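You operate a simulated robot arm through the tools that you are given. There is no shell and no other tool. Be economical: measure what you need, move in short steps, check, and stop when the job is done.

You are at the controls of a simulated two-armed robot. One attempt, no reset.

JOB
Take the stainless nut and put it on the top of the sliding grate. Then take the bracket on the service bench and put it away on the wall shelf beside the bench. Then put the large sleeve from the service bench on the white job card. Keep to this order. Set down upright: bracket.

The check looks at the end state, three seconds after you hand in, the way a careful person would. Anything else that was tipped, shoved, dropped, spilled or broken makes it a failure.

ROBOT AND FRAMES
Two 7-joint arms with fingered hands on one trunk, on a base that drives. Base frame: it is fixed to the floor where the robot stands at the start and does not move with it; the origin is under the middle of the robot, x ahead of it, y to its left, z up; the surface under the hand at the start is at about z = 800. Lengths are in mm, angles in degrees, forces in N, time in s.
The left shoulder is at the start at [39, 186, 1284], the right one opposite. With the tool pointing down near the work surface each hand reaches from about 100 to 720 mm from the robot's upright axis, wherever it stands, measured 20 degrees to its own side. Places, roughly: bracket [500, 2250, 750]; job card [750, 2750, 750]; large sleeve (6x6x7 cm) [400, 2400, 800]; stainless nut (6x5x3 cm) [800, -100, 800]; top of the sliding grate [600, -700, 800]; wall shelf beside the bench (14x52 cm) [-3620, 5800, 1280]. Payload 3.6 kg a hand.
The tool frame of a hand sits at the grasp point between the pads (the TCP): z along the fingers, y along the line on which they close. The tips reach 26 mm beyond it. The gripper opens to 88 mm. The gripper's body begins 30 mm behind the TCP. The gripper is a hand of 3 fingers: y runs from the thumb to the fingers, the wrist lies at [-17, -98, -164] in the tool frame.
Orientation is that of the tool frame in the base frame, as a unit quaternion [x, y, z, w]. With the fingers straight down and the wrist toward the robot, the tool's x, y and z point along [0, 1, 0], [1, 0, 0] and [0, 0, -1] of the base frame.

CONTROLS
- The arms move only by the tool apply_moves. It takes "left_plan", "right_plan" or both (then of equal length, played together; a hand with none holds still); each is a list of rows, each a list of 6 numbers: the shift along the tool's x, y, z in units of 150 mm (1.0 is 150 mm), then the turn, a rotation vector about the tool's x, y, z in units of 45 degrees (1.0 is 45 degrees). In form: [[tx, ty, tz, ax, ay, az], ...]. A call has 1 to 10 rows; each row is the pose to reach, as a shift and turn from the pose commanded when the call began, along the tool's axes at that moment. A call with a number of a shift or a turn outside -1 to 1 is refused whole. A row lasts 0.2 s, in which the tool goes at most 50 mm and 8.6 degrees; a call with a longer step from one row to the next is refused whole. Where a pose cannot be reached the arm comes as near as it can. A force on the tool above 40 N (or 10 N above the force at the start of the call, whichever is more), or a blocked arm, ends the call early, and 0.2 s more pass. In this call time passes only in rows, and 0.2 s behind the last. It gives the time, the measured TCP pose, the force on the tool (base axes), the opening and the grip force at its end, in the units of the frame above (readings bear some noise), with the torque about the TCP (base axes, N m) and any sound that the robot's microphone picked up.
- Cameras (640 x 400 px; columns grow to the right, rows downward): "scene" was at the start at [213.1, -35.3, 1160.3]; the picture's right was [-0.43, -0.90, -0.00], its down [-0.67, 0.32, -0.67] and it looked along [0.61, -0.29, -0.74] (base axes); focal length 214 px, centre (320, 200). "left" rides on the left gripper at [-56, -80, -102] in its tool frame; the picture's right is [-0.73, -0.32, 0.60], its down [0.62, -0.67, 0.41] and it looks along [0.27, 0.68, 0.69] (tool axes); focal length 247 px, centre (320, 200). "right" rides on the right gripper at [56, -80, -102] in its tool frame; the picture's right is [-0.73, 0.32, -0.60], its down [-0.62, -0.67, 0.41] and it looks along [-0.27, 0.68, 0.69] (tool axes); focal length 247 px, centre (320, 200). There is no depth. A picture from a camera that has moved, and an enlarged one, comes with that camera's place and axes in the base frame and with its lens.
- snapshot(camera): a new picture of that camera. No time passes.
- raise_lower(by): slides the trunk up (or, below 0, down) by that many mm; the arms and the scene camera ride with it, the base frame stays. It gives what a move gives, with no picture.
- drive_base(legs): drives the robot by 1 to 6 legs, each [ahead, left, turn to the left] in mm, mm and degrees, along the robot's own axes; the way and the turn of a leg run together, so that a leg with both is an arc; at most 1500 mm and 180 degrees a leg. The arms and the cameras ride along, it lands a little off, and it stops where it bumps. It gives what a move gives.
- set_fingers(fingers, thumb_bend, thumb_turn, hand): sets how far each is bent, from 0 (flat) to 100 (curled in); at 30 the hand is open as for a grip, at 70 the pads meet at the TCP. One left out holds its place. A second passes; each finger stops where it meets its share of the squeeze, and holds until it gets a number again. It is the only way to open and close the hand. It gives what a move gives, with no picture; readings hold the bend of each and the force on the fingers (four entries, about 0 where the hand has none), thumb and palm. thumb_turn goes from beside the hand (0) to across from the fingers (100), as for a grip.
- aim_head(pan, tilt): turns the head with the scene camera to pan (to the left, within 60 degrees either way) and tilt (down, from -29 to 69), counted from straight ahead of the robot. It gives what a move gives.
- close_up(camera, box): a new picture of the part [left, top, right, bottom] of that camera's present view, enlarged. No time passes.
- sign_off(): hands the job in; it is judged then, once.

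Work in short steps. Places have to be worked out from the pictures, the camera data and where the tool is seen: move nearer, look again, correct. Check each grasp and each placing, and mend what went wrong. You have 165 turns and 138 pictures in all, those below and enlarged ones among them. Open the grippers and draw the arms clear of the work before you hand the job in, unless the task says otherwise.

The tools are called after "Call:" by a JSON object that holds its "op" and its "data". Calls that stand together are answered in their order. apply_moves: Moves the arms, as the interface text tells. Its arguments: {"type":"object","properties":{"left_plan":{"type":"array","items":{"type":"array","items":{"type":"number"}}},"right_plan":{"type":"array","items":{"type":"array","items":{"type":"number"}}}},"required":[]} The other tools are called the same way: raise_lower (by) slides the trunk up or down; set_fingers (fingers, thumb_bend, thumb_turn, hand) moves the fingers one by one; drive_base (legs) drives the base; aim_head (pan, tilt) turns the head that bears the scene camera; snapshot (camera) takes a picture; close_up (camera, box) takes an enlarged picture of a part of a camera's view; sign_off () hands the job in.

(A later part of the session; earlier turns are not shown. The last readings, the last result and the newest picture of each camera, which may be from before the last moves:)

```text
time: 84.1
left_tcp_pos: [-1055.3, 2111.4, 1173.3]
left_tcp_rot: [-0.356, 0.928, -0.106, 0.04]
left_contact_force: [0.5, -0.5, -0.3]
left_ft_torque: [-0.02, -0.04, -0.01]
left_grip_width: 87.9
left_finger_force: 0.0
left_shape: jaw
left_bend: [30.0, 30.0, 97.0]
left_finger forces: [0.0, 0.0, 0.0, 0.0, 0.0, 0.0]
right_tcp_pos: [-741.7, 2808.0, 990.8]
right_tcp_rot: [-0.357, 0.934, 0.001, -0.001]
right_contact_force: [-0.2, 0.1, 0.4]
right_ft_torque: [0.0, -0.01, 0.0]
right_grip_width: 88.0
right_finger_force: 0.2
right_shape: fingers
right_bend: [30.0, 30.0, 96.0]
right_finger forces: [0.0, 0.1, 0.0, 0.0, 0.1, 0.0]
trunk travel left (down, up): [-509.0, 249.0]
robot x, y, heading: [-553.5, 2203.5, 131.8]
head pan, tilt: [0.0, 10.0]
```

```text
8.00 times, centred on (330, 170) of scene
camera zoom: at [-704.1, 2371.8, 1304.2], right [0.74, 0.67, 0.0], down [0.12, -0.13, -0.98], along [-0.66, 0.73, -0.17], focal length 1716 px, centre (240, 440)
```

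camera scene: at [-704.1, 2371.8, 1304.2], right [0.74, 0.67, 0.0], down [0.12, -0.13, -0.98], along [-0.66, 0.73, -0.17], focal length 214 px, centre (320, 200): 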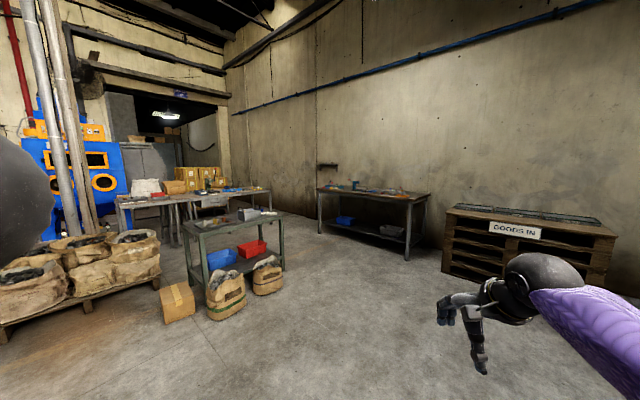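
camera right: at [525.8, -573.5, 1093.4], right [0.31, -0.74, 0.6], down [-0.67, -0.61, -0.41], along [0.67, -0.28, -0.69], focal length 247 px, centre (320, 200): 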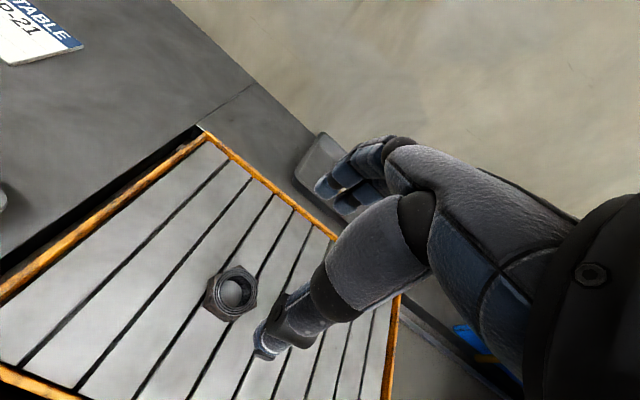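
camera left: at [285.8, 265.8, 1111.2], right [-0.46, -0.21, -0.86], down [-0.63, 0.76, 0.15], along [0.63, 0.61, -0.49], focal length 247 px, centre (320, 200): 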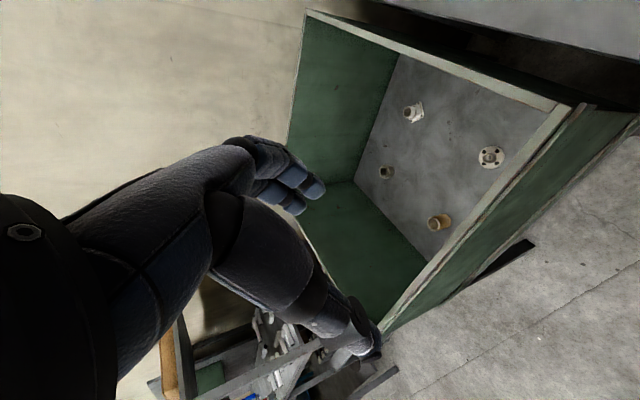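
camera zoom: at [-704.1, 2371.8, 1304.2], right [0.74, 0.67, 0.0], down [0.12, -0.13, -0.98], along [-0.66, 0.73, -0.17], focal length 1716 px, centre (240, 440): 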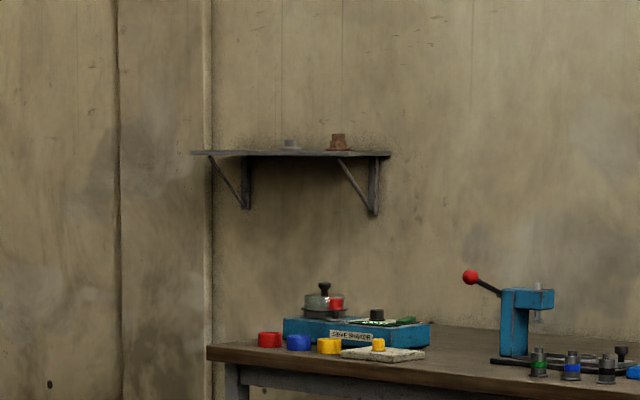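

That shelf is exactly at the listed place, beside that bench, so the listed places hold and it's the destination. I'll return to the service bench to get the bracket.

Call:
{"op": "drive_base", "data": {"legs": [[0, 0, -132], [0, 230, 0], [400, 0, 0]]}}

Call:
{"op": "aim_head", "data": {"pan": -5, "tilt": 50}}

Call:
{"op": "snapshot", "data": {"camera": "scene"}}

Call:
{"op": "snapshot", "data": {"camera": "right"}}

```text
time: 93.3
left_tcp_pos: [93.1, 2905.9, 1171.8]
left_tcp_rot: [0.683, 0.721, -0.082, -0.079]
left_contact_force: [1.0, -0.8, 0.3]
left_ft_torque: [0.0, 0.01, -0.02]
left_grip_width: 88.0
left_finger_force: 0.0
left_shape: jaw
left_bend: [30.0, 30.0, 97.0]
left_finger forces: [0.0, 0.0, 0.0, 0.0, 0.1, 0.0]
right_tcp_pos: [437.6, 2223.7, 990.5]
right_tcp_rot: [0.688, 0.725, 0.001, 0.001]
right_contact_force: [0.7, -0.7, -0.5]
right_ft_torque: [0.01, 0.04, 0.02]
right_grip_width: 88.2
right_finger_force: 0.0
right_shape: fingers
right_bend: [30.0, 30.0, 96.0]
right_finger forces: [0.1, 0.1, 0.0, 0.1, 0.1, 0.0]
trunk travel left (down, up): [-509.0, 249.0]
robot x, y, heading: [-151.1, 2454.7, 3.3]
head pan, tilt: [0.0, 10.0]
```

```text
time: 94.4
left_tcp_pos: [92.2, 2904.8, 1172.9]
left_tcp_rot: [0.683, 0.721, -0.082, -0.079]
left_contact_force: [-1.0, -0.9, 0.2]
left_ft_torque: [-0.03, -0.03, 0.01]
left_grip_width: 87.9
left_finger_force: 0.1
left_shape: jaw
left_bend: [30.0, 30.0, 97.0]
left_finger forces: [0.0, 0.0, 0.0, 0.1, 0.0, 0.0]
right_tcp_pos: [435.2, 2224.0, 991.4]
right_tcp_rot: [0.688, 0.726, 0.0, 0.001]
right_contact_force: [-0.6, 1.1, 0.6]
right_ft_torque: [0.0, 0.02, -0.05]
right_grip_width: 88.2
right_finger_force: 0.1
right_shape: fingers
right_bend: [30.0, 30.0, 96.0]
right_finger forces: [0.0, 0.1, 0.1, 0.0, 0.1, 0.0]
trunk travel left (down, up): [-509.0, 249.0]
robot x, y, heading: [-152.6, 2459.1, 3.0]
head pan, tilt: [-5.0, 50.0]
```

```text
82 pictures are left
camera scene: at [59.7, 2459.7, 1242.4], right [-0.03, -1.0, 0.0], down [-0.77, 0.03, -0.64], along [0.64, -0.02, -0.77], focal length 214 px, centre (320, 200)
```

scene: 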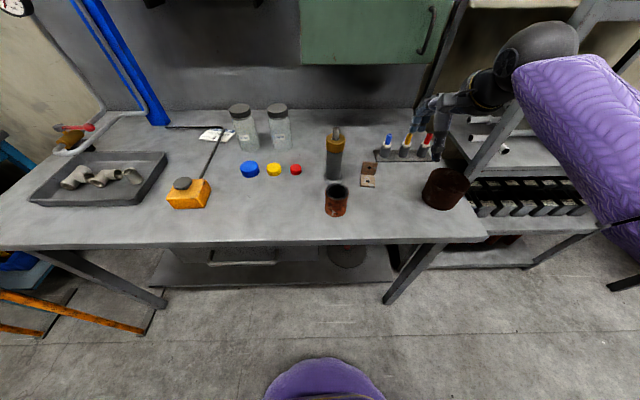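

```text
81 pictures are left
camera right: at [352.5, 2275.8, 1092.9], right [0.36, -0.72, 0.6], down [-0.63, -0.66, -0.41], along [0.69, -0.23, -0.69], focal length 247 px, centre (320, 200)
```

right: 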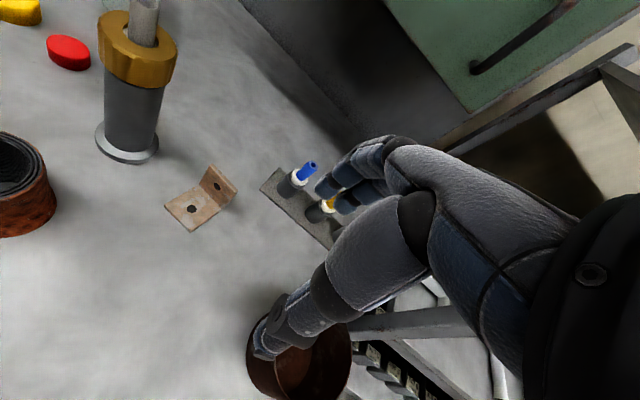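

Triangulating from the two views puts the bench top at z≈805 and the bracket's base at about [487,2310]. Zooming to get its orientation.

Call:
{"op": "close_up", "data": {"camera": "right", "box": [152, 150, 248, 240]}}

Call:
{"op": "close_up", "data": {"camera": "scene", "box": [328, 145, 408, 195]}}

```text
4.44 times, centred on (200, 195) of right
camera zoom: at [352.5, 2275.8, 1092.9], right [0.36, -0.72, 0.6], down [-0.63, -0.66, -0.41], along [0.69, -0.23, -0.69], focal length 1098 px, centre (853, 222)
```

zoom: 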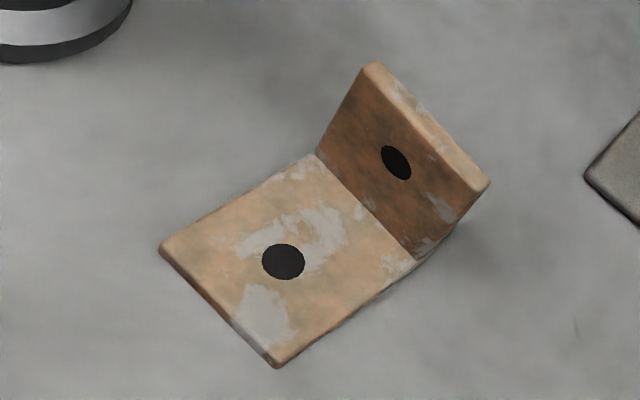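

```text
8.00 times, centred on (368, 170) of scene
camera zoom: at [59.7, 2459.7, 1242.4], right [-0.03, -1.0, 0.0], down [-0.77, 0.03, -0.64], along [0.64, -0.02, -0.77], focal length 1716 px, centre (-64, 440)
```

zoom: 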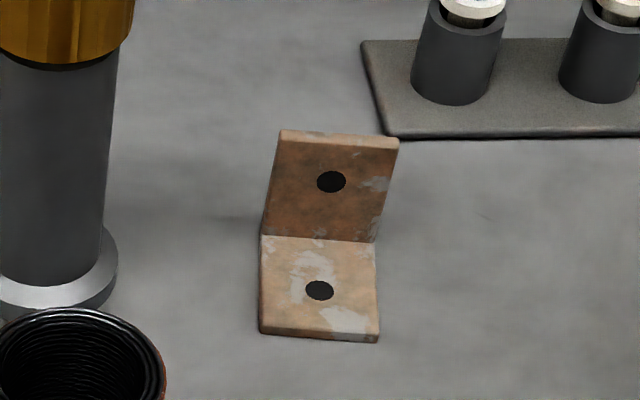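

The bracket's upright is at about x 512, centred y 2306, z 811–858, yawed about −8°. I'll come 100 mm closer, then line the right hand up over the upright.

Call:
{"op": "drive_base", "data": {"legs": [[100, 0, -3]]}}

```text
time: 95.5
left_tcp_pos: [215.5, 2895.1, 1172.4]
left_tcp_rot: [0.703, 0.702, -0.08, -0.081]
left_contact_force: [0.7, 0.5, -0.3]
left_ft_torque: [-0.03, 0.05, 0.01]
left_grip_width: 87.8
left_finger_force: 0.1
left_shape: jaw
left_bend: [30.0, 30.0, 97.0]
left_finger forces: [0.0, 0.1, 0.0, 0.0, 0.0, 0.0]
right_tcp_pos: [523.0, 2194.6, 991.8]
right_tcp_rot: [0.707, 0.707, 0.0, 0.0]
right_contact_force: [0.6, 0.2, -0.2]
right_ft_torque: [-0.02, 0.0, -0.01]
right_grip_width: 88.2
right_finger_force: 0.2
right_shape: fingers
right_bend: [30.0, 30.0, 96.0]
right_finger forces: [0.1, 0.0, 0.0, 0.0, 0.0, 0.0]
trunk travel left (down, up): [-509.0, 249.0]
robot x, y, heading: [-52.3, 2458.1, -0.3]
head pan, tilt: [-5.0, 50.0]
```

Moving above the bracket to [512,2306,930] with an 8° yaw.

Call:
{"op": "apply_moves", "data": {"right_plan": [[0.25, -0.02, 0, 0, 0, 0.06], [0.5, -0.05, 0, 0, 0, 0.12], [0.743, -0.073, 0.1, 0, 0, 0.178], [0.743, -0.073, 0.41, 0, 0, 0.178]]}}

Call:
{"op": "snapshot", "data": {"camera": "right"}}

Call:
{"op": "close_up", "data": {"camera": "scene", "box": [280, 80, 472, 200]}}

```text
time: 96.5
left_tcp_pos: [214.9, 2893.2, 1174.8]
left_tcp_rot: [0.703, 0.702, -0.08, -0.082]
left_contact_force: [-0.1, -0.5, -0.8]
left_ft_torque: [-0.01, -0.02, -0.02]
left_grip_width: 87.9
left_finger_force: 0.0
left_shape: jaw
left_bend: [30.0, 30.0, 97.0]
left_finger forces: [0.1, 0.1, 0.0, 0.0, 0.0, 0.1]
right_tcp_pos: [513.0, 2302.7, 929.2]
right_tcp_rot: [0.756, 0.655, 0.0, 0.0]
right_contact_force: [0.3, 0.1, -0.9]
right_ft_torque: [0.03, -0.02, -0.01]
right_grip_width: 88.2
right_finger_force: 0.1
right_shape: fingers
right_bend: [30.0, 30.0, 96.0]
right_finger forces: [0.1, 0.0, 0.0, 0.0, 0.0, 0.0]
trunk travel left (down, up): [-509.0, 249.0]
robot x, y, heading: [-55.1, 2453.4, 0.2]
head pan, tilt: [-5.0, 50.0]
```

```text
78 pictures are left
camera right: at [439.6, 2369.4, 1031.8], right [0.21, -0.77, 0.6], down [-0.75, -0.52, -0.41], along [0.63, -0.36, -0.69], focal length 247 px, centre (320, 200)
```

right: 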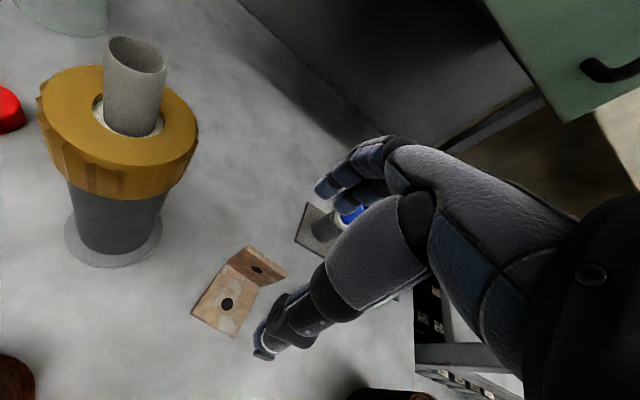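

```text
3.33 times, centred on (376, 140) of scene
camera zoom: at [158.7, 2449.8, 1242.2], right [-0.09, -1.0, 0.0], down [-0.76, 0.07, -0.64], along [0.64, -0.06, -0.77], focal length 715 px, centre (133, 400)
```

zoom: 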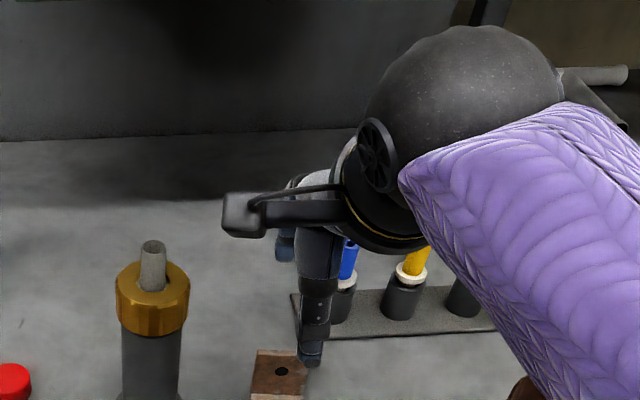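

The bracket upright is at about [516,2307] with yaw −7.6°. I'll descend partway with a small correction and aim the head at it.

Call:
{"op": "apply_moves", "data": {"right_plan": [[0.015, 0.008, 0.15, 0, 0, 0], [0.031, 0.016, 0.3, 0, 0, 0]]}}

Call:
{"op": "aim_head", "data": {"pan": -15, "tilt": 50}}

Call:
{"op": "close_up", "data": {"camera": "scene", "box": [250, 120, 410, 220]}}

Call:
{"op": "close_up", "data": {"camera": "right", "box": [200, 170, 400, 370]}}

```text
time: 97.1
left_tcp_pos: [215.3, 2894.4, 1173.0]
left_tcp_rot: [0.703, 0.703, -0.079, -0.08]
left_contact_force: [-0.1, 0.3, 0.6]
left_ft_torque: [0.02, 0.0, 0.02]
left_grip_width: 87.7
left_finger_force: 0.0
left_shape: jaw
left_bend: [30.0, 30.0, 97.0]
left_finger forces: [0.0, 0.0, 0.0, 0.0, 0.0, 0.0]
right_tcp_pos: [515.9, 2309.6, 885.6]
right_tcp_rot: [0.756, 0.655, 0.001, 0.0]
right_contact_force: [0.6, 0.0, -0.5]
right_ft_torque: [-0.01, 0.01, 0.01]
right_grip_width: 88.0
right_finger_force: 0.1
right_shape: fingers
right_bend: [30.0, 30.0, 96.0]
right_finger forces: [0.0, 0.1, 0.0, 0.1, 0.0, 0.0]
trunk travel left (down, up): [-509.0, 249.0]
robot x, y, heading: [-51.9, 2458.7, -0.1]
head pan, tilt: [-5.0, 50.0]
```

```text
time: 97.9
left_tcp_pos: [214.9, 2894.5, 1172.2]
left_tcp_rot: [0.702, 0.703, -0.079, -0.081]
left_contact_force: [-0.3, 0.0, 0.0]
left_ft_torque: [-0.03, 0.0, 0.02]
left_grip_width: 87.9
left_finger_force: 0.0
left_shape: jaw
left_bend: [30.0, 30.0, 97.0]
left_finger forces: [0.0, 0.1, 0.1, 0.0, 0.0, 0.0]
right_tcp_pos: [515.3, 2308.2, 885.1]
right_tcp_rot: [0.755, 0.655, 0.001, 0.0]
right_contact_force: [-0.5, -0.1, 0.4]
right_ft_torque: [0.02, -0.03, -0.02]
right_grip_width: 88.1
right_finger_force: 0.0
right_shape: fingers
right_bend: [30.0, 30.0, 96.0]
right_finger forces: [0.0, 0.0, 0.0, 0.1, 0.0, 0.0]
trunk travel left (down, up): [-509.0, 249.0]
robot x, y, heading: [-56.7, 2456.6, 0.0]
head pan, tilt: [-15.0, 50.0]
```

```text
4.00 times, centred on (330, 170) of scene
camera zoom: at [155.7, 2437.5, 1242.4], right [-0.26, -0.97, 0.0], down [-0.74, 0.2, -0.64], along [0.62, -0.17, -0.77], focal length 858 px, centre (280, 320)
```

zoom: 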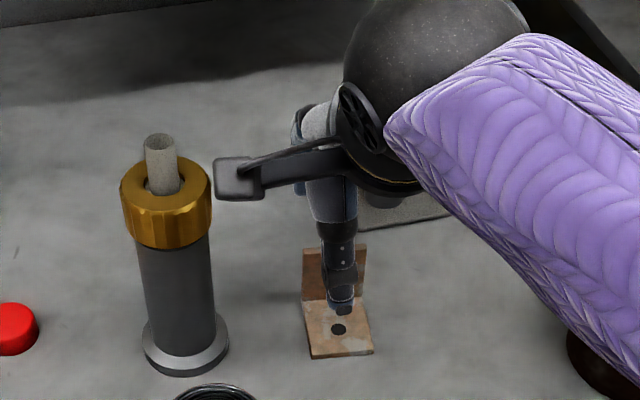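

```text
2.00 times, centred on (300, 270) of right
camera zoom: at [442.5, 2376.7, 986.9], right [0.21, -0.77, 0.6], down [-0.75, -0.52, -0.41], along [0.63, -0.36, -0.69], focal length 494 px, centre (360, 60)
```

zoom: 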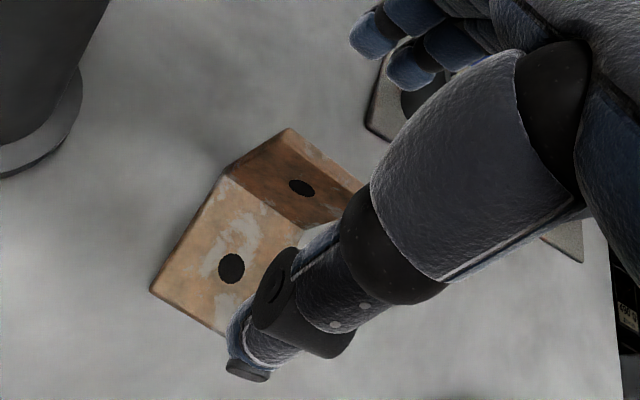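

The hand straddles the upright. The hand's camera arm clears the bottle cap by ~25 mm, so I'll descend straight to z≈846.

Call:
{"op": "apply_moves", "data": {"right_plan": [[0.01, 0, 0.1, 0, 0, 0], [0.01, 0, 0.2, 0, 0, 0], [0.01, 0, 0.26, 0, 0, 0]]}}

Call:
{"op": "close_up", "data": {"camera": "scene", "box": [250, 120, 410, 220]}}

Call:
{"op": "close_up", "data": {"camera": "right", "box": [200, 120, 400, 320]}}

```text
time: 98.7
left_tcp_pos: [215.0, 2894.2, 1173.0]
left_tcp_rot: [0.703, 0.702, -0.079, -0.08]
left_contact_force: [0.0, -0.3, 0.0]
left_ft_torque: [0.01, 0.0, 0.02]
left_grip_width: 87.9
left_finger_force: 0.1
left_shape: jaw
left_bend: [30.0, 30.0, 97.0]
left_finger forces: [0.1, 0.0, 0.0, 0.1, 0.0, 0.1]
right_tcp_pos: [514.2, 2311.7, 847.1]
right_tcp_rot: [0.755, 0.656, 0.001, 0.001]
right_contact_force: [0.2, -0.4, 0.4]
right_ft_torque: [0.02, -0.01, 0.03]
right_grip_width: 88.1
right_finger_force: 0.1
right_shape: fingers
right_bend: [30.0, 30.0, 96.0]
right_finger forces: [0.1, 0.0, 0.1, 0.1, 0.0, 0.1]
trunk travel left (down, up): [-509.0, 249.0]
robot x, y, heading: [-58.0, 2458.4, -0.2]
head pan, tilt: [-15.0, 50.0]
```

```text
4.00 times, centred on (330, 170) of scene
camera zoom: at [155.8, 2437.5, 1242.4], right [-0.26, -0.97, 0.0], down [-0.74, 0.2, -0.64], along [0.62, -0.17, -0.77], focal length 858 px, centre (280, 320)
```

zoom: 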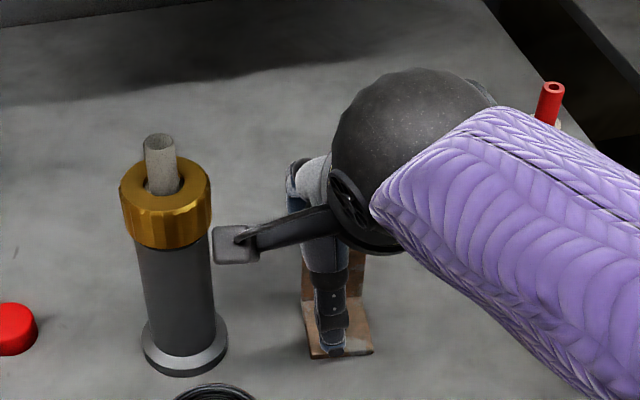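

```text
2.00 times, centred on (300, 220) of right
camera zoom: at [442.5, 2379.4, 948.3], right [0.21, -0.77, 0.6], down [-0.75, -0.52, -0.41], along [0.63, -0.36, -0.69], focal length 494 px, centre (360, 160)
```

zoom: 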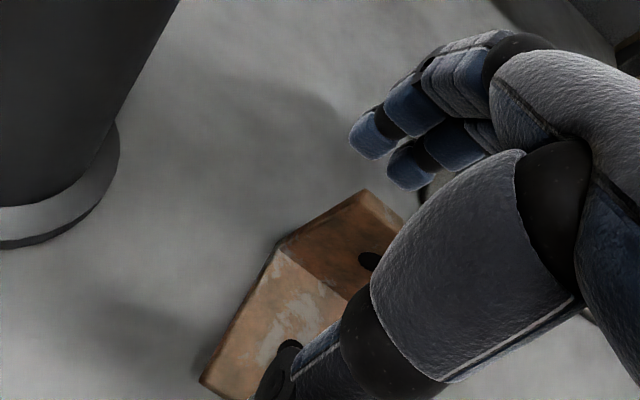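

Good straddle, so I'll close on the upright.

Call:
{"op": "set_fingers", "data": {"hand": "right", "fingers": 60, "thumb_bend": 60}}

Call:
{"op": "set_fingers", "data": {"hand": "right", "fingers": 78, "thumb_bend": 78}}

Call:
{"op": "close_up", "data": {"camera": "right", "box": [200, 120, 400, 320]}}

```text
time: 99.7
left_tcp_pos: [214.9, 2894.0, 1172.8]
left_tcp_rot: [0.703, 0.702, -0.079, -0.081]
left_contact_force: [0.1, -0.1, 0.3]
left_ft_torque: [-0.02, 0.04, -0.03]
left_grip_width: 88.1
left_finger_force: 0.0
left_shape: jaw
left_bend: [30.0, 30.0, 97.0]
left_finger forces: [0.1, 0.0, 0.0, 0.0, 0.0, 0.0]
right_tcp_pos: [514.2, 2311.5, 846.1]
right_tcp_rot: [0.756, 0.655, 0.001, 0.001]
right_contact_force: [-0.3, -0.8, 0.2]
right_ft_torque: [-0.01, 0.03, -0.03]
right_grip_width: 24.0
right_finger_force: 0.0
right_shape: fingers
right_bend: [60.0, 60.0, 99.0]
right_finger forces: [0.0, 0.1, 0.0, 0.0, 0.1, 0.0]
trunk travel left (down, up): [-509.0, 249.0]
robot x, y, heading: [-55.2, 2459.3, -0.4]
head pan, tilt: [-15.0, 50.0]
```

```text
time: 100.7
left_tcp_pos: [214.8, 2893.2, 1173.0]
left_tcp_rot: [0.703, 0.703, -0.08, -0.08]
left_contact_force: [-0.5, -0.1, 0.7]
left_ft_torque: [-0.06, 0.03, 0.03]
left_grip_width: 87.8
left_finger_force: 0.1
left_shape: jaw
left_bend: [30.0, 30.0, 97.0]
left_finger forces: [0.1, 0.0, 0.0, 0.0, 0.0, 0.1]
right_tcp_pos: [515.0, 2312.1, 848.0]
right_tcp_rot: [0.756, 0.655, 0.0, 0.001]
right_contact_force: [-0.6, -0.5, 0.1]
right_ft_torque: [0.02, 0.05, 0.01]
right_grip_width: 3.0
right_finger_force: 13.4
right_shape: fingers
right_bend: [74.0, 69.0, 100.0]
right_finger forces: [8.0, 5.3, 0.1, 0.0, 13.7, 0.0]
trunk travel left (down, up): [-509.0, 249.0]
robot x, y, heading: [-55.9, 2460.3, -0.1]
head pan, tilt: [-15.0, 50.0]
```

```text
2.00 times, centred on (300, 220) of right
camera zoom: at [442.2, 2379.2, 948.1], right [0.21, -0.77, 0.6], down [-0.75, -0.52, -0.41], along [0.63, -0.36, -0.69], focal length 494 px, centre (360, 160)
```

zoom: 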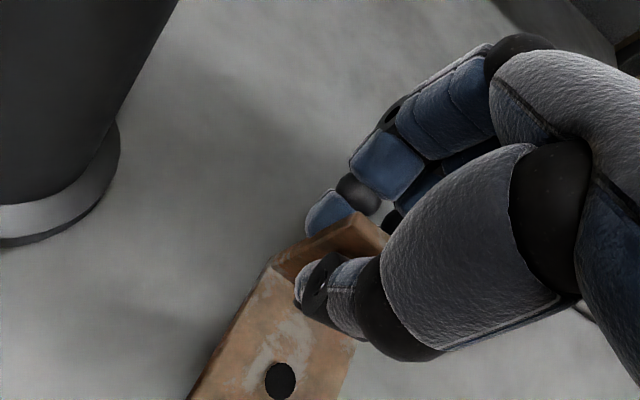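

The upright is pinched with 13 N. Lifting 150 mm.

Call:
{"op": "apply_moves", "data": {"right_plan": [[0, 0, -0.1, 0, 0, 0], [0, 0, -0.3, 0, 0, 0], [0, 0, -0.6, 0, 0, 0], [0, 0, -0.9, 0, 0, 0]]}}

Call:
{"op": "snapshot", "data": {"camera": "right"}}

Call:
{"op": "snapshot", "data": {"camera": "scene"}}

```text
time: 101.7
left_tcp_pos: [214.4, 2893.1, 1172.8]
left_tcp_rot: [0.703, 0.702, -0.079, -0.081]
left_contact_force: [0.3, -0.9, 0.0]
left_ft_torque: [0.02, -0.02, -0.02]
left_grip_width: 87.9
left_finger_force: 0.0
left_shape: jaw
left_bend: [30.0, 30.0, 97.0]
left_finger forces: [0.1, 0.0, 0.1, 0.0, 0.1, 0.1]
right_tcp_pos: [514.5, 2310.8, 984.3]
right_tcp_rot: [0.756, 0.655, -0.001, 0.0]
right_contact_force: [0.2, 1.3, -1.5]
right_ft_torque: [-0.01, -0.02, -0.01]
right_grip_width: 2.8
right_finger_force: 13.4
right_shape: fingers
right_bend: [75.0, 69.0, 100.0]
right_finger forces: [8.5, 4.5, 0.1, 0.0, 13.3, 0.0]
trunk travel left (down, up): [-509.0, 249.0]
robot x, y, heading: [-51.7, 2459.0, -0.0]
head pan, tilt: [-15.0, 50.0]
```

```text
71 pictures are left
camera right: at [440.8, 2379.5, 1085.9], right [0.21, -0.77, 0.6], down [-0.75, -0.52, -0.41], along [0.63, -0.36, -0.69], focal length 247 px, centre (320, 200)
```

right: 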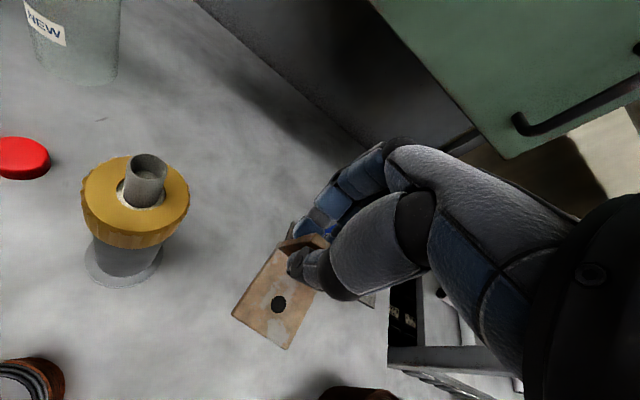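

```text
70 pictures are left
camera scene: at [155.8, 2437.7, 1242.4], right [-0.26, -0.97, 0.0], down [-0.74, 0.2, -0.64], along [0.62, -0.17, -0.77], focal length 214 px, centre (320, 200)
```

scene: 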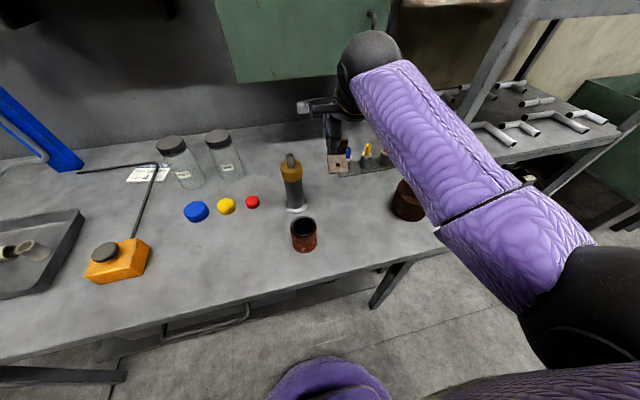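

The bracket is held level. Route: back off, turn to face +y, run up the aisle at x≈−400, then sidestep left in front of the far wall.

Call:
{"op": "drive_base", "data": {"legs": [[-370, 0, 0], [0, 0, 90], [1500, 0, 0], [450, 0, 0]]}}

Call:
{"op": "aim_head", "data": {"pan": 50, "tilt": 20}}

Call:
{"op": "snapshot", "data": {"camera": "scene"}}

```text
time: 117.2
left_tcp_pos: [-744.0, 4722.5, 1172.8]
left_tcp_rot: [0.025, 0.993, -0.115, -0.004]
left_contact_force: [0.3, 0.2, -0.5]
left_ft_torque: [0.0, 0.06, -0.01]
left_grip_width: 87.9
left_finger_force: 0.1
left_shape: jaw
left_bend: [30.0, 30.0, 97.0]
left_finger forces: [0.1, 0.1, 0.1, 0.0, 0.1, 0.0]
right_tcp_pos: [-147.8, 4990.6, 983.4]
right_tcp_rot: [0.096, 0.995, 0.0, 0.0]
right_contact_force: [-1.2, 0.1, -1.8]
right_ft_torque: [0.04, 0.01, 0.0]
right_grip_width: 2.5
right_finger_force: 12.4
right_shape: fingers
right_bend: [75.0, 69.0, 100.0]
right_finger forces: [7.9, 4.2, 0.1, 0.1, 12.3, 0.0]
trunk travel left (down, up): [-509.0, 249.0]
robot x, y, heading: [-325.5, 4429.1, 87.1]
head pan, tilt: [-15.0, 50.0]
```

```text
time: 118.6
left_tcp_pos: [-744.4, 4722.2, 1172.9]
left_tcp_rot: [0.025, 0.993, -0.113, -0.003]
left_contact_force: [0.6, -0.3, -0.1]
left_ft_torque: [0.0, -0.02, -0.03]
left_grip_width: 87.7
left_finger_force: 0.1
left_shape: jaw
left_bend: [30.0, 30.0, 97.0]
left_finger forces: [0.0, 0.1, 0.1, 0.0, 0.1, 0.0]
right_tcp_pos: [-148.0, 4990.5, 984.2]
right_tcp_rot: [0.096, 0.995, 0.001, 0.0]
right_contact_force: [0.8, 0.0, -1.9]
right_ft_torque: [0.06, -0.04, 0.01]
right_grip_width: 2.5
right_finger_force: 12.2
right_shape: fingers
right_bend: [75.0, 69.0, 100.0]
right_finger forces: [7.8, 4.2, 0.0, 0.0, 12.5, 0.0]
trunk travel left (down, up): [-509.0, 249.0]
robot x, y, heading: [-322.7, 4432.5, 86.9]
head pan, tilt: [50.0, 20.0]
```

```text
69 pictures are left
camera scene: at [-383.4, 4628.9, 1287.9], right [0.68, 0.73, 0.0], down [0.25, -0.23, -0.94], along [-0.69, 0.64, -0.34], focal length 214 px, centre (320, 200)
```

scene: 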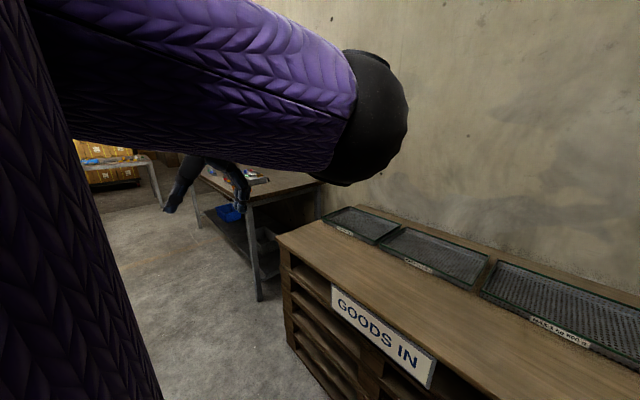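

The way left is clear (bench front at y≈5170, hands at y≈4990 and above it). I'll back 60 and sidestep left in two legs.

Call:
{"op": "drive_base", "data": {"legs": [[-40, 0, 3], [0, 1450, 0]]}}

Call:
{"op": "aim_head", "data": {"pan": 30, "tilt": 20}}

Call:
{"op": "snapshot", "data": {"camera": "scene"}}

```text
time: 126.0
left_tcp_pos: [-2158.1, 4672.5, 1172.3]
left_tcp_rot: [0.005, 0.994, -0.113, -0.002]
left_contact_force: [-0.5, -0.1, 0.3]
left_ft_torque: [0.0, -0.01, 0.0]
left_grip_width: 88.0
left_finger_force: 0.2
left_shape: jaw
left_bend: [30.0, 30.0, 97.0]
left_finger forces: [0.0, 0.0, 0.0, 0.0, 0.0, 0.0]
right_tcp_pos: [-1574.3, 4967.5, 982.6]
right_tcp_rot: [0.076, 0.997, 0.0, 0.0]
right_contact_force: [0.1, -0.4, -2.0]
right_ft_torque: [0.05, -0.01, 0.02]
right_grip_width: 2.3
right_finger_force: 12.1
right_shape: fingers
right_bend: [75.0, 69.0, 100.0]
right_finger forces: [8.0, 4.2, 0.0, 0.0, 12.5, 0.1]
trunk travel left (down, up): [-509.0, 249.0]
robot x, y, heading: [-1726.1, 4398.3, 89.4]
head pan, tilt: [50.0, 20.0]
```

```text
time: 126.9
left_tcp_pos: [-2157.9, 4671.9, 1173.0]
left_tcp_rot: [0.005, 0.994, -0.113, -0.001]
left_contact_force: [-0.3, 0.1, -1.5]
left_ft_torque: [0.02, -0.01, -0.01]
left_grip_width: 87.9
left_finger_force: 0.1
left_shape: jaw
left_bend: [30.0, 30.0, 97.0]
left_finger forces: [0.1, 0.0, 0.1, 0.0, 0.0, 0.0]
right_tcp_pos: [-1574.2, 4965.7, 982.5]
right_tcp_rot: [0.075, 0.997, 0.001, 0.0]
right_contact_force: [0.1, 0.1, -1.7]
right_ft_torque: [0.0, 0.02, -0.02]
right_grip_width: 2.4
right_finger_force: 12.7
right_shape: fingers
right_bend: [75.0, 69.0, 100.0]
right_finger forces: [8.0, 4.2, 0.0, 0.0, 12.6, 0.0]
trunk travel left (down, up): [-509.0, 249.0]
robot x, y, heading: [-1724.7, 4399.9, 89.3]
head pan, tilt: [30.0, 20.0]
```

```text
68 pictures are left
camera scene: at [-1769.5, 4615.0, 1287.9], right [0.87, 0.49, 0.0], down [0.17, -0.3, -0.94], along [-0.46, 0.82, -0.34], focal length 214 px, centre (320, 200)
```

scene: 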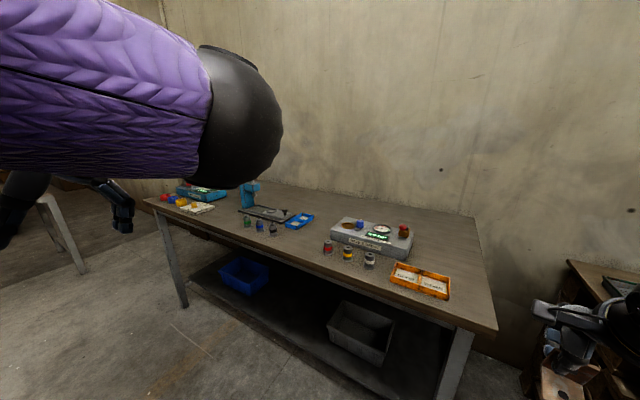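

Continuing left about 1800 mm to get in front of the shelf, then looking.

Call:
{"op": "drive_base", "data": {"legs": [[0, 1450, 0.6], [0, 400, 0]]}}

Call:
{"op": "aim_head", "data": {"pan": 0, "tilt": 5}}

Call:
{"op": "snapshot", "data": {"camera": "scene"}}

```text
time: 136.3
left_tcp_pos: [-4039.5, 4646.4, 1172.9]
left_tcp_rot: [-0.011, 0.993, -0.114, 0.002]
left_contact_force: [0.1, 0.0, 0.2]
left_ft_torque: [-0.03, -0.04, 0.0]
left_grip_width: 87.5
left_finger_force: 0.0
left_shape: jaw
left_bend: [30.0, 30.0, 97.0]
left_finger forces: [0.1, 0.1, 0.0, 0.0, 0.0, 0.1]
right_tcp_pos: [-3464.9, 4956.4, 983.3]
right_tcp_rot: [0.06, 0.998, 0.001, 0.001]
right_contact_force: [0.5, -0.5, -2.0]
right_ft_torque: [0.03, -0.01, 0.01]
right_grip_width: 2.0
right_finger_force: 12.2
right_shape: fingers
right_bend: [75.0, 69.0, 100.0]
right_finger forces: [8.1, 4.3, 0.1, 0.1, 12.5, 0.0]
trunk travel left (down, up): [-509.0, 249.0]
robot x, y, heading: [-3598.7, 4383.0, 91.3]
head pan, tilt: [30.0, 20.0]
```

```text
time: 137.2
left_tcp_pos: [-4040.9, 4644.7, 1172.6]
left_tcp_rot: [-0.011, 0.994, -0.113, 0.001]
left_contact_force: [0.0, -0.5, -0.1]
left_ft_torque: [0.0, -0.02, -0.06]
left_grip_width: 87.7
left_finger_force: 0.0
left_shape: jaw
left_bend: [30.0, 30.0, 97.0]
left_finger forces: [0.0, 0.0, 0.0, 0.0, 0.0, 0.1]
right_tcp_pos: [-3463.3, 4957.3, 984.3]
right_tcp_rot: [0.061, 0.998, 0.001, 0.001]
right_contact_force: [0.6, 0.0, -1.4]
right_ft_torque: [0.02, 0.05, 0.05]
right_grip_width: 2.3
right_finger_force: 12.3
right_shape: fingers
right_bend: [75.0, 69.0, 100.0]
right_finger forces: [8.1, 4.1, 0.0, 0.0, 12.6, 0.0]
trunk travel left (down, up): [-509.0, 249.0]
robot x, y, heading: [-3596.8, 4384.3, 90.9]
head pan, tilt: [0.0, 5.0]
```

```text
67 pictures are left
camera scene: at [-3603.0, 4612.0, 1312.2], right [1.0, 0.02, 0.0], down [0.0, -0.09, -1.0], along [-0.02, 1.0, -0.09], focal length 214 px, centre (320, 200)
```

scene: 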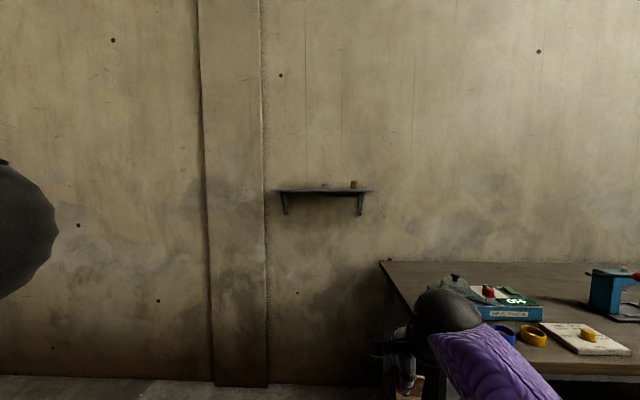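

The shelf is straight ahead, about x −3855…−3335. I'll raise the trunk to look onto it from above.

Call:
{"op": "raise_lower", "data": {"by": 240}}

Call:
{"op": "aim_head", "data": {"pan": 0, "tilt": 18}}

Call:
{"op": "snapshot", "data": {"camera": "scene"}}

Call:
{"op": "close_up", "data": {"camera": "scene", "box": [250, 160, 410, 260]}}

```text
time: 139.7
left_tcp_pos: [-4039.0, 4646.3, 1413.1]
left_tcp_rot: [-0.01, 0.994, -0.113, 0.0]
left_contact_force: [0.0, 0.1, -0.2]
left_ft_torque: [-0.01, 0.0, 0.02]
left_grip_width: 87.7
left_finger_force: 0.1
left_shape: jaw
left_bend: [30.0, 30.0, 97.0]
left_finger forces: [0.1, 0.1, 0.0, 0.0, 0.0, 0.0]
right_tcp_pos: [-3465.4, 4958.2, 1223.1]
right_tcp_rot: [0.06, 0.998, 0.002, 0.0]
right_contact_force: [-0.1, 0.4, -2.6]
right_ft_torque: [0.03, 0.01, -0.03]
right_grip_width: 2.5
right_finger_force: 12.6
right_shape: fingers
right_bend: [75.0, 69.0, 100.0]
right_finger forces: [8.0, 4.2, 0.1, 0.1, 12.7, 0.0]
trunk travel left (down, up): [-749.0, 9.0]
robot x, y, heading: [-3595.1, 4386.3, 91.2]
head pan, tilt: [0.0, 5.0]
```

```text
time: 140.5
left_tcp_pos: [-4039.0, 4645.3, 1412.9]
left_tcp_rot: [-0.01, 0.994, -0.112, 0.001]
left_contact_force: [0.3, 0.4, -0.7]
left_ft_torque: [0.03, 0.02, -0.03]
left_grip_width: 87.8
left_finger_force: 0.1
left_shape: jaw
left_bend: [30.0, 30.0, 97.0]
left_finger forces: [0.0, 0.0, 0.0, 0.0, 0.0, 0.0]
right_tcp_pos: [-3464.6, 4956.2, 1223.9]
right_tcp_rot: [0.06, 0.998, 0.001, 0.0]
right_contact_force: [0.1, 0.6, -1.8]
right_ft_torque: [0.03, 0.02, -0.03]
right_grip_width: 2.5
right_finger_force: 12.8
right_shape: fingers
right_bend: [75.0, 69.0, 100.0]
right_finger forces: [8.0, 4.2, 0.0, 0.1, 12.7, 0.1]
trunk travel left (down, up): [-749.0, 9.0]
robot x, y, heading: [-3600.5, 4384.9, 90.9]
head pan, tilt: [0.0, 18.0]
```

```text
66 pictures are left
camera scene: at [-3602.7, 4608.8, 1534.0], right [1.0, 0.02, 0.0], down [0.01, -0.31, -0.95], along [-0.02, 0.95, -0.31], focal length 214 px, centre (320, 200)
```

scene: 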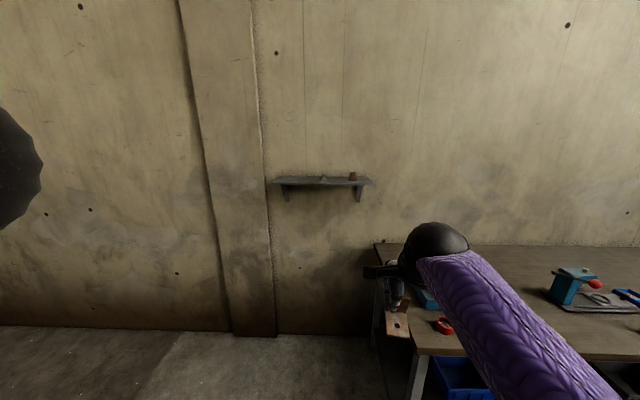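

```text
4.00 times, centred on (330, 210) of scene
camera zoom: at [-3602.7, 4608.8, 1534.0], right [1.0, 0.02, 0.0], down [0.01, -0.31, -0.95], along [-0.02, 0.95, -0.31], focal length 858 px, centre (280, 160)
```

zoom: 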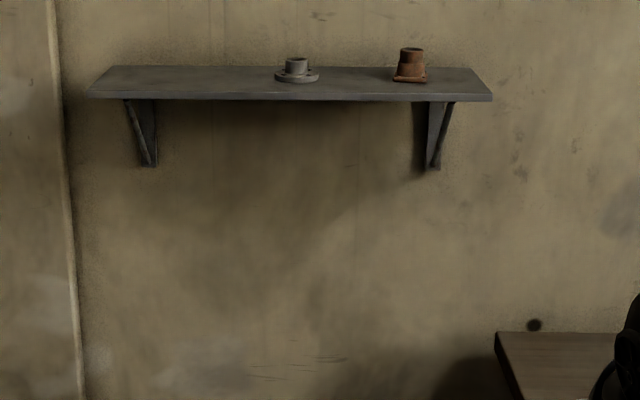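

The shelf is about x −3872…−3352, y 5690…5830, top z≈1275, and its left part is free. I'll raise the hand, sidestep left 275, and approach partway.

Call:
{"op": "apply_moves", "data": {"right_plan": [[0, 0, -0.3, 0, 0, 0], [0, 0, -0.6, 0, 0, 0], [0, 0, -0.9, 0, 0, 0], [0, 0, -1.0, 0, 0, 0]]}}

Call:
{"op": "drive_base", "data": {"legs": [[0, 275, -1], [600, 0, 0]]}}

Call:
{"op": "aim_head", "data": {"pan": -5, "tilt": 25}}

Call:
{"op": "snapshot", "data": {"camera": "scene"}}

Call:
{"op": "snapshot", "data": {"camera": "right"}}

```text
time: 141.5
left_tcp_pos: [-4038.4, 4645.1, 1413.8]
left_tcp_rot: [-0.01, 0.994, -0.113, 0.001]
left_contact_force: [-0.2, -0.3, -0.5]
left_ft_torque: [0.0, -0.01, 0.01]
left_grip_width: 87.8
left_finger_force: 0.1
left_shape: jaw
left_bend: [30.0, 30.0, 97.0]
left_finger forces: [0.0, 0.1, 0.1, 0.0, 0.1, 0.1]
right_tcp_pos: [-3464.8, 4958.8, 1370.4]
right_tcp_rot: [0.061, 0.998, 0.0, 0.0]
right_contact_force: [-0.7, 0.6, -0.7]
right_ft_torque: [0.02, 0.0, 0.0]
right_grip_width: 2.0
right_finger_force: 12.1
right_shape: fingers
right_bend: [75.0, 69.0, 100.0]
right_finger forces: [7.9, 4.2, 0.0, 0.0, 12.8, 0.0]
trunk travel left (down, up): [-749.0, 9.0]
robot x, y, heading: [-3599.7, 4384.8, 91.5]
head pan, tilt: [0.0, 18.0]
```

```text
time: 146.4
left_tcp_pos: [-4325.2, 5251.3, 1412.8]
left_tcp_rot: [-0.009, 0.994, -0.113, -0.001]
left_contact_force: [-0.5, -0.9, -0.3]
left_ft_torque: [-0.01, -0.01, 0.0]
left_grip_width: 88.0
left_finger_force: 0.0
left_shape: jaw
left_bend: [30.0, 30.0, 97.0]
left_finger forces: [0.0, 0.0, 0.0, 0.1, 0.0, 0.0]
right_tcp_pos: [-3748.7, 5561.4, 1370.3]
right_tcp_rot: [0.063, 0.998, 0.001, 0.0]
right_contact_force: [0.5, 0.1, -1.3]
right_ft_torque: [0.02, 0.06, 0.01]
right_grip_width: 2.1
right_finger_force: 12.4
right_shape: fingers
right_bend: [75.0, 69.0, 100.0]
right_finger forces: [8.2, 4.3, 0.1, 0.0, 12.6, 0.0]
trunk travel left (down, up): [-749.0, 9.0]
robot x, y, heading: [-3887.3, 4986.2, 90.8]
head pan, tilt: [0.0, 18.0]
```

```text
time: 147.1
left_tcp_pos: [-4325.8, 5252.5, 1412.2]
left_tcp_rot: [-0.008, 0.993, -0.114, 0.001]
left_contact_force: [0.4, -0.7, 0.1]
left_ft_torque: [0.02, 0.05, -0.01]
left_grip_width: 88.1
left_finger_force: 0.1
left_shape: jaw
left_bend: [30.0, 30.0, 97.0]
left_finger forces: [0.0, 0.1, 0.1, 0.0, 0.0, 0.0]
right_tcp_pos: [-3749.7, 5561.9, 1369.3]
right_tcp_rot: [0.064, 0.998, 0.001, 0.0]
right_contact_force: [-0.4, 0.1, -2.3]
right_ft_torque: [0.02, 0.03, -0.01]
right_grip_width: 2.3
right_finger_force: 12.4
right_shape: fingers
right_bend: [75.0, 69.0, 100.0]
right_finger forces: [8.1, 4.2, 0.0, 0.0, 12.7, 0.0]
trunk travel left (down, up): [-749.0, 9.0]
robot x, y, heading: [-3887.2, 4990.5, 91.1]
head pan, tilt: [-5.0, 25.0]
```

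```text
64 pictures are left
camera scene: at [-3881.4, 5212.0, 1522.6], right [1.0, -0.07, 0.0], down [-0.03, -0.42, -0.91], along [0.06, 0.9, -0.42], focal length 214 px, centre (320, 200)
```

scene: 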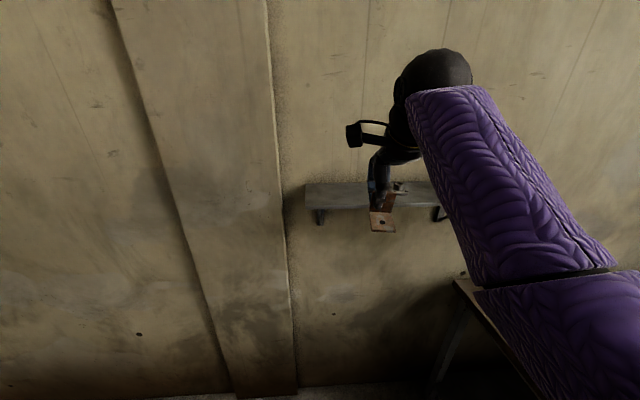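

```text
63 pictures are left
camera right: at [-3816.6, 5490.3, 1471.3], right [0.77, 0.22, 0.6], down [0.54, -0.74, -0.41], along [0.35, 0.64, -0.69], focal length 247 px, centre (320, 200)
```

right: 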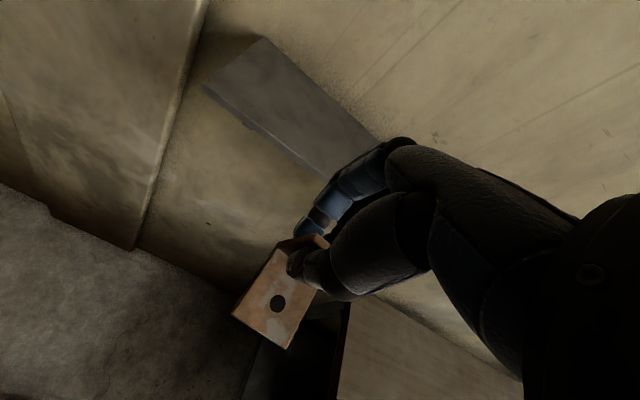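

Triangulation gives the shelf front edge y 5703, back 5846, top z 1285, left end x −3879. I'll drive 130 ahead and then adjust with the hand (aim: upright at y≈5772, squared to the wall).

Call:
{"op": "drive_base", "data": {"legs": [[130, 0, -1]]}}

```text
time: 148.4
left_tcp_pos: [-4323.3, 5384.3, 1413.1]
left_tcp_rot: [-0.002, 0.994, -0.113, 0.0]
left_contact_force: [0.9, 0.4, -0.3]
left_ft_torque: [-0.02, -0.02, 0.01]
left_grip_width: 87.9
left_finger_force: 0.1
left_shape: jaw
left_bend: [30.0, 30.0, 97.0]
left_finger forces: [0.1, 0.0, 0.0, 0.1, 0.0, 0.0]
right_tcp_pos: [-3743.7, 5684.8, 1370.7]
right_tcp_rot: [0.069, 0.998, 0.001, -0.001]
right_contact_force: [-0.6, 0.6, -2.0]
right_ft_torque: [0.01, 0.02, 0.03]
right_grip_width: 2.4
right_finger_force: 12.4
right_shape: fingers
right_bend: [75.0, 69.0, 100.0]
right_finger forces: [8.1, 4.2, 0.1, 0.0, 12.8, 0.0]
trunk travel left (down, up): [-749.0, 9.0]
robot x, y, heading: [-3887.3, 5115.4, 90.2]
head pan, tilt: [-5.0, 25.0]
```

Now moving the hand 84 mm toward the wall and squaring it up.

Call:
{"op": "apply_moves", "data": {"right_plan": [[0.05, 0.18, 0, 0, 0, -0.06], [0.1, 0.36, 0, 0, 0, -0.12], [0.143, 0.545, 0, 0, 0, -0.178]]}}

Call:
{"op": "snapshot", "data": {"camera": "right"}}

Call:
{"op": "close_up", "data": {"camera": "scene", "box": [280, 120, 472, 240]}}

```text
time: 149.2
left_tcp_pos: [-4322.6, 5386.6, 1413.0]
left_tcp_rot: [-0.001, 0.993, -0.114, 0.0]
left_contact_force: [-0.1, -1.3, -0.1]
left_ft_torque: [-0.04, -0.03, -0.01]
left_grip_width: 87.9
left_finger_force: 0.2
left_shape: jaw
left_bend: [30.0, 30.0, 97.0]
left_finger forces: [0.0, 0.1, 0.0, 0.0, 0.0, 0.1]
right_tcp_pos: [-3751.9, 5772.1, 1369.5]
right_tcp_rot: [-0.001, 1.0, 0.0, 0.0]
right_contact_force: [0.1, 0.7, -1.9]
right_ft_torque: [0.0, 0.0, -0.01]
right_grip_width: 2.1
right_finger_force: 12.3
right_shape: fingers
right_bend: [75.0, 69.0, 100.0]
right_finger forces: [8.0, 4.2, 0.0, 0.0, 12.7, 0.0]
trunk travel left (down, up): [-749.0, 9.0]
robot x, y, heading: [-3887.3, 5121.3, 89.7]
head pan, tilt: [-5.0, 25.0]
```

```text
62 pictures are left
camera right: at [-3808.9, 5692.2, 1470.8], right [0.73, 0.32, 0.6], down [0.62, -0.66, -0.41], along [0.27, 0.68, -0.69], focal length 247 px, centre (320, 200)
```

right: 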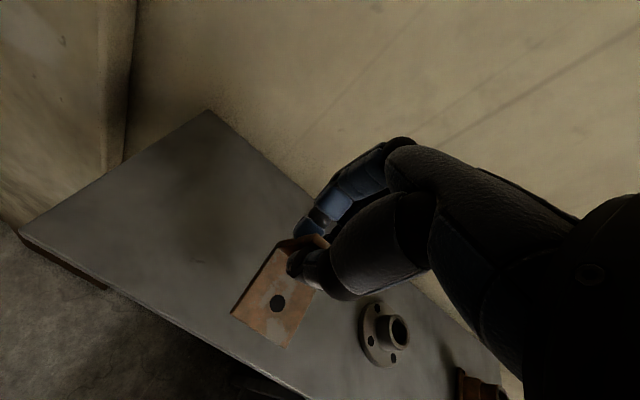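

```text
3.33 times, centred on (376, 180) of scene
camera zoom: at [-3879.2, 5340.5, 1522.4], right [1.0, -0.09, 0.0], down [-0.04, -0.42, -0.91], along [0.08, 0.9, -0.42], focal length 715 px, centre (133, 267)
```

zoom: 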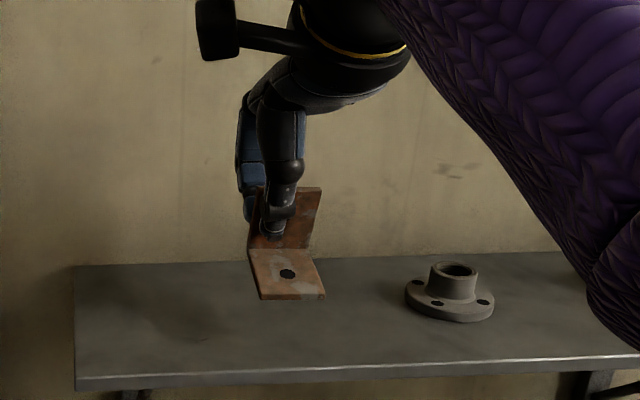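

The bracket front has ~14 mm margin to the shelf front, so I'll go 8 mm deeper and lower to ~10 mm above.

Call:
{"op": "apply_moves", "data": {"right_plan": [[0, 0.053, 0.1, 0, 0, 0], [0, 0.053, 0.2, 0, 0, 0]]}}

Call:
{"op": "close_up", "data": {"camera": "scene", "box": [280, 140, 440, 240]}}

Call:
{"op": "close_up", "data": {"camera": "right", "box": [200, 140, 420, 400]}}

```text
time: 149.8
left_tcp_pos: [-4323.5, 5385.7, 1413.2]
left_tcp_rot: [-0.001, 0.993, -0.114, -0.001]
left_contact_force: [0.0, 0.3, 0.5]
left_ft_torque: [0.02, -0.01, 0.01]
left_grip_width: 87.8
left_finger_force: 0.1
left_shape: jaw
left_bend: [30.0, 30.0, 97.0]
left_finger forces: [0.1, 0.0, 0.0, 0.0, 0.0, 0.1]
right_tcp_pos: [-3751.9, 5779.3, 1338.6]
right_tcp_rot: [-0.001, 1.0, -0.001, -0.001]
right_contact_force: [0.9, -0.3, -2.5]
right_ft_torque: [0.01, -0.02, -0.01]
right_grip_width: 2.1
right_finger_force: 12.9
right_shape: fingers
right_bend: [75.0, 69.0, 100.0]
right_finger forces: [8.1, 4.2, 0.0, 0.0, 12.7, 0.0]
trunk travel left (down, up): [-749.0, 9.0]
robot x, y, heading: [-3887.9, 5116.9, 90.2]
head pan, tilt: [-5.0, 25.0]
```

```text
4.00 times, centred on (360, 190) of scene
camera zoom: at [-3879.2, 5339.5, 1522.5], right [1.0, -0.09, 0.0], down [-0.04, -0.42, -0.91], along [0.08, 0.9, -0.42], focal length 858 px, centre (160, 240)
```

zoom: 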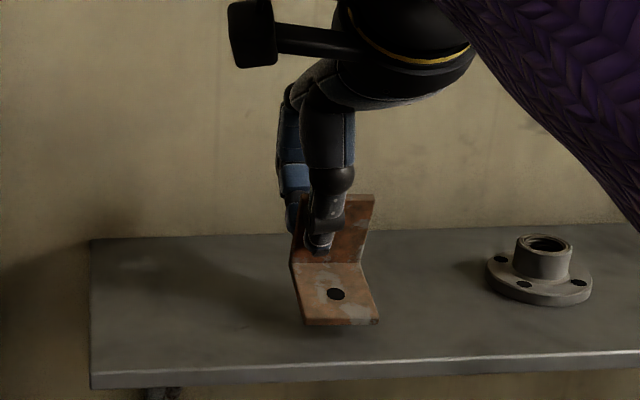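

```text
1.54 times, centred on (310, 270) of right
camera zoom: at [-3809.1, 5699.2, 1439.5], right [0.73, 0.32, 0.6], down [0.62, -0.66, -0.41], along [0.27, 0.68, -0.69], focal length 380 px, centre (335, 92)
```

zoom: 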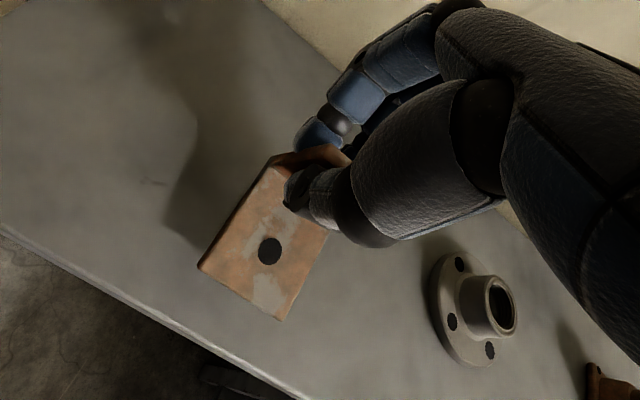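

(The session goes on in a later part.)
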